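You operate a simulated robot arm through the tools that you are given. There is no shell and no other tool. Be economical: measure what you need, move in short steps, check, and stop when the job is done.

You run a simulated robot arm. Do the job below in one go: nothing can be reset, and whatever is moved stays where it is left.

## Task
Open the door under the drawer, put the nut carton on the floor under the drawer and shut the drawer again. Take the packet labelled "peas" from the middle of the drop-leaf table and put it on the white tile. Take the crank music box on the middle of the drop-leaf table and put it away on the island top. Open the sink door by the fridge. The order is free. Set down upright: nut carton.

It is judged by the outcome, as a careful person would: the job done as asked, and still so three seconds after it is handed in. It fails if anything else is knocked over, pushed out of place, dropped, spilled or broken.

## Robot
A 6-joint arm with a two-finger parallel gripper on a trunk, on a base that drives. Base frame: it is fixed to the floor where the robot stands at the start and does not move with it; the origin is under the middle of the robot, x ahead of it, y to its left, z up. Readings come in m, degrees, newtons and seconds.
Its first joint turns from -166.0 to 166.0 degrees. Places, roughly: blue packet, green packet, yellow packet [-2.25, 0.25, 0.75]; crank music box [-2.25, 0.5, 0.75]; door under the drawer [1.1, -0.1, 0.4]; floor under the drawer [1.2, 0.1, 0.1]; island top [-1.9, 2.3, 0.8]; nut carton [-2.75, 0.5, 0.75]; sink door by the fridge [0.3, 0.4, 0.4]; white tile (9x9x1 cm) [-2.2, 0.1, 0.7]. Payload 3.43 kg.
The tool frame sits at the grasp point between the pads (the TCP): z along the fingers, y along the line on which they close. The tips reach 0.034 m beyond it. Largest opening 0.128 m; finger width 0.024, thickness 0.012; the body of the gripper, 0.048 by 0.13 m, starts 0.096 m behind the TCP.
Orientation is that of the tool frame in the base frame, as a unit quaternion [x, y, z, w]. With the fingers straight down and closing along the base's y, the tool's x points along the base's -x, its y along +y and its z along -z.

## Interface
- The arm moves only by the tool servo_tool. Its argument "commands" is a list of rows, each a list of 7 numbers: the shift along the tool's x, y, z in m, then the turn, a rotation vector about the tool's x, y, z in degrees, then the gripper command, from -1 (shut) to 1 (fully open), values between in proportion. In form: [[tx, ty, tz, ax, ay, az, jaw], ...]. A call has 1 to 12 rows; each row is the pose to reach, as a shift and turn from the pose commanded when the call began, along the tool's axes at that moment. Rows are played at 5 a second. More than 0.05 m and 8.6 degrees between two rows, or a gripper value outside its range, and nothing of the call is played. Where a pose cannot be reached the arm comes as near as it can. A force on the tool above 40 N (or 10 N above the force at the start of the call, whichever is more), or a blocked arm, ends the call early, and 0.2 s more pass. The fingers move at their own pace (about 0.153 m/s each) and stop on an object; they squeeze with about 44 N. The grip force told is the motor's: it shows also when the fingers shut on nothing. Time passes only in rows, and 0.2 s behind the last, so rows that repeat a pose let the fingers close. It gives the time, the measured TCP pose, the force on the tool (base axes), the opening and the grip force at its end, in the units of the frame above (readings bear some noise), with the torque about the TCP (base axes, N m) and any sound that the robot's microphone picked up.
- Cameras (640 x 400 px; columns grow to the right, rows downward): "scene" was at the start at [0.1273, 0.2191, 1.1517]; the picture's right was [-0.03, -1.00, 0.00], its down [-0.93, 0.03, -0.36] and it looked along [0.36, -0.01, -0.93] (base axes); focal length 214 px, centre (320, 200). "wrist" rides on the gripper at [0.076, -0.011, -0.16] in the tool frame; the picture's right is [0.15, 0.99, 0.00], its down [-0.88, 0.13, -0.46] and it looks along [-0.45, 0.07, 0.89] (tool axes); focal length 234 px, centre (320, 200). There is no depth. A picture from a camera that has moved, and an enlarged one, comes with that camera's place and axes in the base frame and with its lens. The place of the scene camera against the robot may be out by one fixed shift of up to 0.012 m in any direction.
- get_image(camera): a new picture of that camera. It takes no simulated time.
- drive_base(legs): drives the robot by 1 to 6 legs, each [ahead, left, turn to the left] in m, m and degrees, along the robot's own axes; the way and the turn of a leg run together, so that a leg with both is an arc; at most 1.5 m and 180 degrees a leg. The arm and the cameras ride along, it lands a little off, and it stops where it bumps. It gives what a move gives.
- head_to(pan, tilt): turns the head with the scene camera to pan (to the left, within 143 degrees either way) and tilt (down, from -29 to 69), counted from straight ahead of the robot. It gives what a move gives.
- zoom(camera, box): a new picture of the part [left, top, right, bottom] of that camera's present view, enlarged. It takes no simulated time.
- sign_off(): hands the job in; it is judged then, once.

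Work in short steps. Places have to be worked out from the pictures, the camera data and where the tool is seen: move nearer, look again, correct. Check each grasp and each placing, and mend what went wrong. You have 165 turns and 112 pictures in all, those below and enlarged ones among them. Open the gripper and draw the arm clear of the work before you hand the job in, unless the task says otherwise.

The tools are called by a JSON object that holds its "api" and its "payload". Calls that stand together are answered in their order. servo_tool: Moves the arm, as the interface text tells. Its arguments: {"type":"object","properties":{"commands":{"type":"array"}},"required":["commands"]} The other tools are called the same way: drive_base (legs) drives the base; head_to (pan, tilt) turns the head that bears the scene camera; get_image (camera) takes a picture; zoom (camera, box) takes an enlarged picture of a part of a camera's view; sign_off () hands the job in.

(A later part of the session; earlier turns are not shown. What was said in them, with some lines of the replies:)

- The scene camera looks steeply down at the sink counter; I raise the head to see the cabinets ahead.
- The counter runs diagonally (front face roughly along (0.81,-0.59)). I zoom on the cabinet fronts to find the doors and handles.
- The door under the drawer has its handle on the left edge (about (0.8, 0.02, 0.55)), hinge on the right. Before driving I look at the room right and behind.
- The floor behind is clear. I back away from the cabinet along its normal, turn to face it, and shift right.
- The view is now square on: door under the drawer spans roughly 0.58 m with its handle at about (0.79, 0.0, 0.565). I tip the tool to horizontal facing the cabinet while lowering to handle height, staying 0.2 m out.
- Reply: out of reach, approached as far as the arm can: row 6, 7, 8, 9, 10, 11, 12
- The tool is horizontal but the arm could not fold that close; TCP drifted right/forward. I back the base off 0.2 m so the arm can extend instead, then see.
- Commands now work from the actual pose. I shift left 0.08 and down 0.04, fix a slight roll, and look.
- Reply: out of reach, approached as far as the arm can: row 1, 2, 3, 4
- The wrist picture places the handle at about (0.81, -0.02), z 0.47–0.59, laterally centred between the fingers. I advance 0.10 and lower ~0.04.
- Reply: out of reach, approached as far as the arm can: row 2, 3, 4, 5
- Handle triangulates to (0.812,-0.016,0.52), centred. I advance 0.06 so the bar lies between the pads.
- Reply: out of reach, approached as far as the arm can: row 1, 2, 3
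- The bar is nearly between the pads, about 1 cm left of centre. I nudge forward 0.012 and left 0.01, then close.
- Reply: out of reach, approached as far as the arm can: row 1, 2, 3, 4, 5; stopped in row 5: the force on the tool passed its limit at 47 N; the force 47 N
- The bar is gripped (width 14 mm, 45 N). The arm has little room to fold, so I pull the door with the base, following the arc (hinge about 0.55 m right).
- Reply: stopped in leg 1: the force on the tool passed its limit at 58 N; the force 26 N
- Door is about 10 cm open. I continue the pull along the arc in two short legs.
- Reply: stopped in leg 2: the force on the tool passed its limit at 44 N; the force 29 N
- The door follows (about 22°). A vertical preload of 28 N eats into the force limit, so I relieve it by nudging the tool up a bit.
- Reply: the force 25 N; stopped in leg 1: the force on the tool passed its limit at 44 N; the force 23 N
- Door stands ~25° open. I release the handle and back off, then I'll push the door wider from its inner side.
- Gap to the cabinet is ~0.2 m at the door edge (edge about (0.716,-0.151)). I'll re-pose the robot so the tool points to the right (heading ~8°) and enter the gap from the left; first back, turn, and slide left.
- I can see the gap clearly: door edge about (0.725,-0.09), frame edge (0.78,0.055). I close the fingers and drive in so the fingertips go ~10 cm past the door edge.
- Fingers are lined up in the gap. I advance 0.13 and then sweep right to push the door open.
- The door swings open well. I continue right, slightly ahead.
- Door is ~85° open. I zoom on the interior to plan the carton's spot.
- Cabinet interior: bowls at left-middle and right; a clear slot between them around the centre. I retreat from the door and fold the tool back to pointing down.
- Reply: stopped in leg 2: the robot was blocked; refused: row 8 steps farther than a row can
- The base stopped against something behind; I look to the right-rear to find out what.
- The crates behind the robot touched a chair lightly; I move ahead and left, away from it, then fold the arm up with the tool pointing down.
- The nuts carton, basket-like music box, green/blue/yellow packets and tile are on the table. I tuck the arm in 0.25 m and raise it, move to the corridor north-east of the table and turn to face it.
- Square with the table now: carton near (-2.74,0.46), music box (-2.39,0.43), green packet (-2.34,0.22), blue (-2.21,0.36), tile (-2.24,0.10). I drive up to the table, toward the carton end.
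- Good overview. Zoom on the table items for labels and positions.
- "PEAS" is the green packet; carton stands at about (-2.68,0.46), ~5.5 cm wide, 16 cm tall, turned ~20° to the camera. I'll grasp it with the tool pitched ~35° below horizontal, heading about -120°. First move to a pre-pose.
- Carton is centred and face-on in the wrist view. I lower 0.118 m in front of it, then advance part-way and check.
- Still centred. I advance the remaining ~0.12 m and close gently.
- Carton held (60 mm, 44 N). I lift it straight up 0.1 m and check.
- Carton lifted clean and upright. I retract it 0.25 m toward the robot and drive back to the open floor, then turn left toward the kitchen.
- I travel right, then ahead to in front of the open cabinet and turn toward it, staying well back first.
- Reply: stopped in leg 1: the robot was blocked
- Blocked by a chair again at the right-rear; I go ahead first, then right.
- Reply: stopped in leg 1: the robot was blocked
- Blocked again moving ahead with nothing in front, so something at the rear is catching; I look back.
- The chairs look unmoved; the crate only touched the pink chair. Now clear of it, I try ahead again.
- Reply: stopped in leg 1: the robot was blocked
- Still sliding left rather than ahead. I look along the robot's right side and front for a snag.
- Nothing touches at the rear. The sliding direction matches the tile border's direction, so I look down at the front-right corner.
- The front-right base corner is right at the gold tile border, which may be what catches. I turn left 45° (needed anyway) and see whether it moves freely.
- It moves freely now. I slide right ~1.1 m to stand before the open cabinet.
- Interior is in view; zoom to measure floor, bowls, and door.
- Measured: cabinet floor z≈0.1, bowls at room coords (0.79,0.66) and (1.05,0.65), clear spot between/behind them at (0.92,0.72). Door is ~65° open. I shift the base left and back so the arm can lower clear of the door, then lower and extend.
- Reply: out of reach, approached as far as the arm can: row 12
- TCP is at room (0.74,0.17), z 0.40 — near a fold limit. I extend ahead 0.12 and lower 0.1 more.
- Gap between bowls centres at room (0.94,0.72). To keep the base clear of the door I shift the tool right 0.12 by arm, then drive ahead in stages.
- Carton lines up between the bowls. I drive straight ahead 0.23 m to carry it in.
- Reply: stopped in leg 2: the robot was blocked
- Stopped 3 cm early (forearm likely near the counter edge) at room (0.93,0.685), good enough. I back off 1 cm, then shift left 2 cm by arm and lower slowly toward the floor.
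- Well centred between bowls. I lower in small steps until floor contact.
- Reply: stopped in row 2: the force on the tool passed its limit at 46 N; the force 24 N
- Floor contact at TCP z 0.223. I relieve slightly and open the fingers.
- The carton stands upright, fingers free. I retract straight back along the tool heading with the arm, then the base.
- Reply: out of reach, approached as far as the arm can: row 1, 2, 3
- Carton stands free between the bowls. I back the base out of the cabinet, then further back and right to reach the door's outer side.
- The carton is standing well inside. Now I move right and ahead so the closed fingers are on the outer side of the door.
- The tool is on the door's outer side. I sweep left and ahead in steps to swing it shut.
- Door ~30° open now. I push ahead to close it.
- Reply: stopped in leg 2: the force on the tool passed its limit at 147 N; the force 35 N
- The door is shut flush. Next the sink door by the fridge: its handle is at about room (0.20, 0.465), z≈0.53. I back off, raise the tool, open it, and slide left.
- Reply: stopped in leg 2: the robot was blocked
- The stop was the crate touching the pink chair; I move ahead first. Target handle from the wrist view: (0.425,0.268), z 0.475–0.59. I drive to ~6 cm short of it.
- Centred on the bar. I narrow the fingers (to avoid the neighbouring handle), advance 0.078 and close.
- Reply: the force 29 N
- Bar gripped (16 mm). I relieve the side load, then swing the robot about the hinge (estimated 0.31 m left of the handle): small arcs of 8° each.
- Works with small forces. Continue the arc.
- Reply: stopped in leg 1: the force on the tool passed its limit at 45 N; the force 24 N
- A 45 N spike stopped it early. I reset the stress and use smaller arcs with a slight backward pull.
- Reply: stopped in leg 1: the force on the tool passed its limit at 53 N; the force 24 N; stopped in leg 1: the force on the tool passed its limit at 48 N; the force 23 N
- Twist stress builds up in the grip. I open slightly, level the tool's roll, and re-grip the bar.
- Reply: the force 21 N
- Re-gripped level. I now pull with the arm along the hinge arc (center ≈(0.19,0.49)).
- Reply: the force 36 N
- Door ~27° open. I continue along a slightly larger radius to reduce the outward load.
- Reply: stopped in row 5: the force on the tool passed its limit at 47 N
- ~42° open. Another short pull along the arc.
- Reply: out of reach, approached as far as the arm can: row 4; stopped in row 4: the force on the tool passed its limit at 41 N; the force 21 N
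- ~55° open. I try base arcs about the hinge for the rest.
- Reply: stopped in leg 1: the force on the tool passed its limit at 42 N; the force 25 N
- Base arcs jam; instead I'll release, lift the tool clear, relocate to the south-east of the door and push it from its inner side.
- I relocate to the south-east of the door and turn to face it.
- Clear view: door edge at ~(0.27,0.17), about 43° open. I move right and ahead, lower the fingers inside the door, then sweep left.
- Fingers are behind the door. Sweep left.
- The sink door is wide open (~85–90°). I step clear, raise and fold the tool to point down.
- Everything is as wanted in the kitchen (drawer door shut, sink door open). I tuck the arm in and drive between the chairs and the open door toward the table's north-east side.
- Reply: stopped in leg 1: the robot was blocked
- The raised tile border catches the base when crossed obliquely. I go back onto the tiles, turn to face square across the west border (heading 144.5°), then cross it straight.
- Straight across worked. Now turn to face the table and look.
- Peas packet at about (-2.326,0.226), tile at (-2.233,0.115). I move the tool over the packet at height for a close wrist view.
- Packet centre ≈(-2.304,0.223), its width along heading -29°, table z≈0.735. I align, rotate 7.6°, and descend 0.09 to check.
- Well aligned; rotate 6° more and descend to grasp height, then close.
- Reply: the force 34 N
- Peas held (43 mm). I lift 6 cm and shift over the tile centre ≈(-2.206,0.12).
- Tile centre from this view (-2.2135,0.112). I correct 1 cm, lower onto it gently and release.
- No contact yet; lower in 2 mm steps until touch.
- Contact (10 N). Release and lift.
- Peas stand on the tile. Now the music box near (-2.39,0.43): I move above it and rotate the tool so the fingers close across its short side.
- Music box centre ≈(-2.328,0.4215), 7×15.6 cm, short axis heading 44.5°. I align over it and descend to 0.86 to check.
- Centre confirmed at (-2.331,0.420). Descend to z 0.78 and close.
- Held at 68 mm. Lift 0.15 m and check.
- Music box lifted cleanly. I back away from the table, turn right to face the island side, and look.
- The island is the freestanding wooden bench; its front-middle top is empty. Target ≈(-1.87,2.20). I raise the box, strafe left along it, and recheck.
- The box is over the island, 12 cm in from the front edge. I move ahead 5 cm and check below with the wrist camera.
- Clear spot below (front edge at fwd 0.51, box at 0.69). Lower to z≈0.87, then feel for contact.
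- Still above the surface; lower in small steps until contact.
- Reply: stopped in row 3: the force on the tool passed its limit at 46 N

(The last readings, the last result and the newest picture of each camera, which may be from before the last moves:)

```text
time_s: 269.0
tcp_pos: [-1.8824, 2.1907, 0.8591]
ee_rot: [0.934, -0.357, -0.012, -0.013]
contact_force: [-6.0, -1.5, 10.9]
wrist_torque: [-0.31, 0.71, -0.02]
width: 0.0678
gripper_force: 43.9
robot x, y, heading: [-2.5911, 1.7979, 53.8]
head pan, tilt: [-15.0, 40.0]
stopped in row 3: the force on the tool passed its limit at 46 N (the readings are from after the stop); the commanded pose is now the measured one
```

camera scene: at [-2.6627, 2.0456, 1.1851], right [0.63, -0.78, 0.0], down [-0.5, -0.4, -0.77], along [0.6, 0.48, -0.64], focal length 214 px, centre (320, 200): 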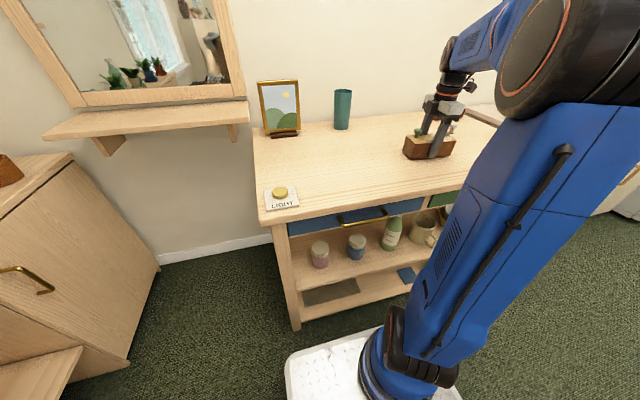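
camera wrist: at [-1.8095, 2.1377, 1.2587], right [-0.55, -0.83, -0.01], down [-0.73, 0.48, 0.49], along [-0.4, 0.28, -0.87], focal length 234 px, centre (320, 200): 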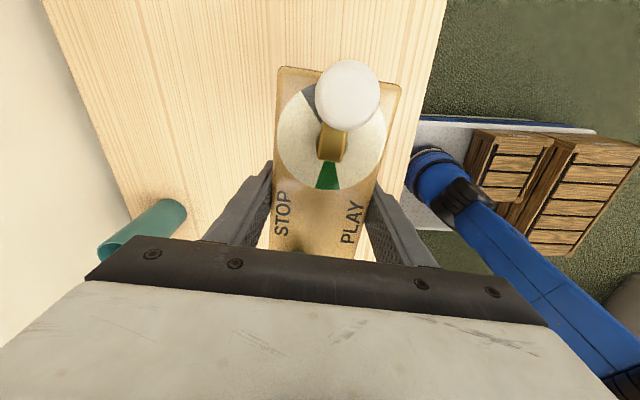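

Contact at z 0.859 (surface ≈0.81). I open the fingers gently and look before lifting.

{"api": "servo_tool", "payload": {"commands": [[0, 0, 0, 0, 0, 0, 0.0], [0, 0, 0, 0, 0, 0, 0.2], [0, 0, 0, 0, 0, 0, 0.5], [0, 0, 0, 0, 0, 0, 0.5]]}}

{"api": "get_image", "payload": {"camera": "wrist"}}

```text
time_s: 270.0
tcp_pos: [-1.8817, 2.1908, 0.8574]
ee_rot: [0.934, -0.357, -0.013, -0.012]
contact_force: [0.0, 0.7, 0.2]
wrist_torque: [-0.03, 0.02, -0.02]
width: 0.096
gripper_force: 0.0
robot x, y, heading: [-2.5878, 1.795, 54.2]
head pan, tilt: [-15.0, 40.0]
```

```text
17 pictures are left
camera wrist: at [-1.8154, 2.144, 1.015], right [-0.55, -0.83, -0.02], down [-0.74, 0.48, 0.48], along [-0.39, 0.28, -0.88], focal length 234 px, centre (320, 200)
```

wrist: 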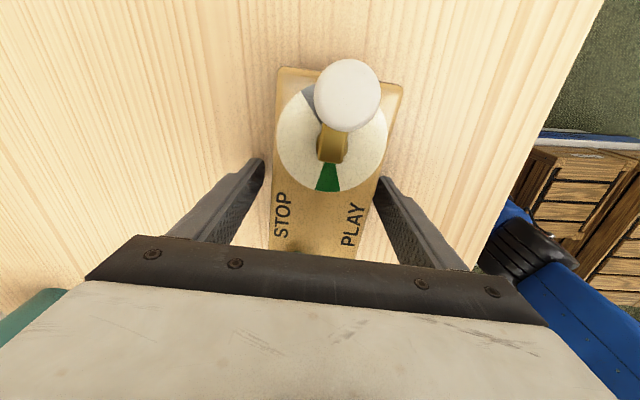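

Box rests flat and free. Lift straight up and draw the arm back, then look.

{"api": "servo_tool", "payload": {"commands": [[0, 0, -0.03, 0, 0, 0, 0.5], [0, 0, -0.07, 0, 0, 0, 0.5], [0, 0, -0.115, 0, 0, 0, 0.5], [0, 0, -0.16, 0, 0, 0, 0.5], [0, 0, -0.205, 0, 0, 0, 0.5], [0, 0, -0.245, 0, 0, 0, 0.5]]}}

{"api": "drive_base", "payload": {"legs": [[-0.3, 0.0, 0]]}}

{"api": "head_to", "payload": {"pan": -20, "tilt": 35}}

{"api": "get_image", "payload": {"camera": "scene"}}

```text
time_s: 271.4
tcp_pos: [-1.8786, 2.1827, 1.103]
ee_rot: [0.934, -0.357, -0.012, -0.013]
contact_force: [-0.2, 0.0, -0.2]
wrist_torque: [-0.03, 0.0, -0.05]
width: 0.096
gripper_force: 0.0
robot x, y, heading: [-2.5906, 1.7978, 53.8]
head pan, tilt: [-15.0, 40.0]
```

```text
time_s: 273.4
tcp_pos: [-2.053, 1.9402, 1.1029]
ee_rot: [0.934, -0.357, -0.013, -0.011]
contact_force: [0.2, 0.8, -0.4]
wrist_torque: [0.0, 0.01, 0.0]
width: 0.096
gripper_force: 0.2
robot x, y, heading: [-2.7645, 1.5581, 53.7]
head pan, tilt: [-15.0, 40.0]
```

```text
time_s: 274.1
tcp_pos: [-2.0527, 1.9416, 1.1024]
ee_rot: [0.934, -0.357, -0.012, -0.011]
contact_force: [-0.3, 0.7, 0.2]
wrist_torque: [0.02, -0.02, 0.05]
width: 0.096
gripper_force: 0.0
robot x, y, heading: [-2.7647, 1.5611, 53.6]
head pan, tilt: [-20.0, 35.0]
```

```text
16 pictures are left
camera scene: at [-2.831, 1.8012, 1.1926], right [0.56, -0.83, 0.0], down [-0.48, -0.32, -0.82], along [0.68, 0.46, -0.57], focal length 214 px, centre (320, 200)
```

scene: 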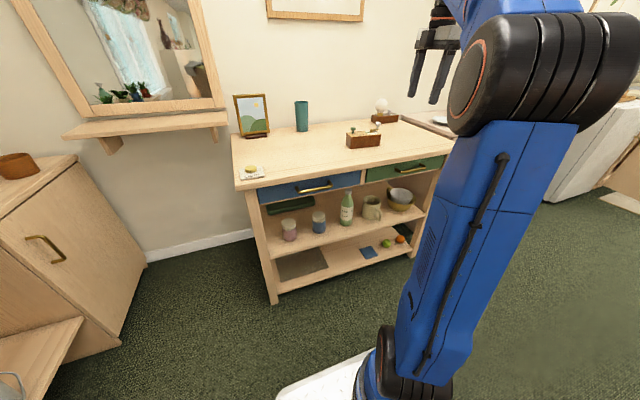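

Music box stands on the island. Final check of the table, chairs and kitchen from here.

{"api": "head_to", "payload": {"pan": -100, "tilt": 22}}

{"api": "get_image", "payload": {"camera": "scene"}}

{"api": "head_to", "payload": {"pan": -140, "tilt": 30}}

{"api": "get_image", "payload": {"camera": "scene"}}

```text
time_s: 275.6
tcp_pos: [-2.0521, 1.9412, 1.1026]
ee_rot: [0.934, -0.357, -0.012, -0.011]
contact_force: [0.3, -0.7, 0.2]
wrist_torque: [-0.01, -0.01, 0.0]
width: 0.096
gripper_force: 0.1
robot x, y, heading: [-2.7694, 1.5538, 53.5]
head pan, tilt: [-100.0, 22.0]
```

```text
15 pictures are left
camera scene: at [-2.84, 1.6853, 1.2132], right [-0.72, -0.69, 0.0], down [-0.26, 0.27, -0.93], along [0.64, -0.67, -0.37], focal length 214 px, centre (320, 200)
```

scene: 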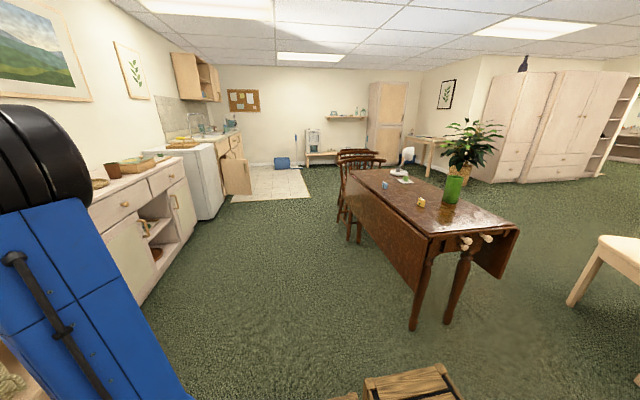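

```text
time_s: 276.7
tcp_pos: [-2.0522, 1.9405, 1.1027]
ee_rot: [0.934, -0.358, -0.013, -0.012]
contact_force: [0.6, 0.1, -0.5]
wrist_torque: [0.01, 0.0, 0.0]
width: 0.096
gripper_force: 0.1
robot x, y, heading: [-2.7676, 1.5547, 53.7]
head pan, tilt: [-140.0, 30.0]
```

```text
14 pictures are left
camera scene: at [-2.8982, 1.6621, 1.2005], right [-1.0, -0.07, 0.0], down [-0.03, 0.5, -0.87], along [0.06, -0.86, -0.5], focal length 214 px, centre (320, 200)
```

scene: 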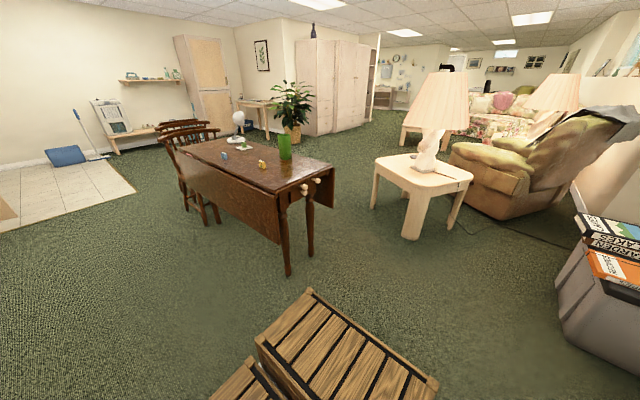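

Everything reads as done: drawer door and drawer shut with the carton inside, sink door open, peas on the tile, music box on the island, arm clear and gripper open. Handing in.

{"api": "sign_off", "payload": {}}

```text
The job is handed in.
```

The job is finished and handed in; these results come from my last pictures, and I haven't seen the judgement.

- **Nut carton:** it stands upright on the cabinet floor under the drawer, between the two bowls. The door under the drawer is shut again. The task said to "shut the drawer again"; I took that to mean the door I had opened, and the drawer above it was never opened.
- **Peas packet:** it is on the white tile.
- **Crank music box:** it is on the island top.
- **Sink door by the fridge:** it stands open at about 85–90 degrees.

Nothing else was knocked over, and the arm is clear with the gripper open. While driving, the crates on the robot's base touched the chairs beside the table a few times, but they did not look moved. I also pressed the cabinet door shut harder than I meant to (147 N), with no visible damage; I did not look inside again after that.
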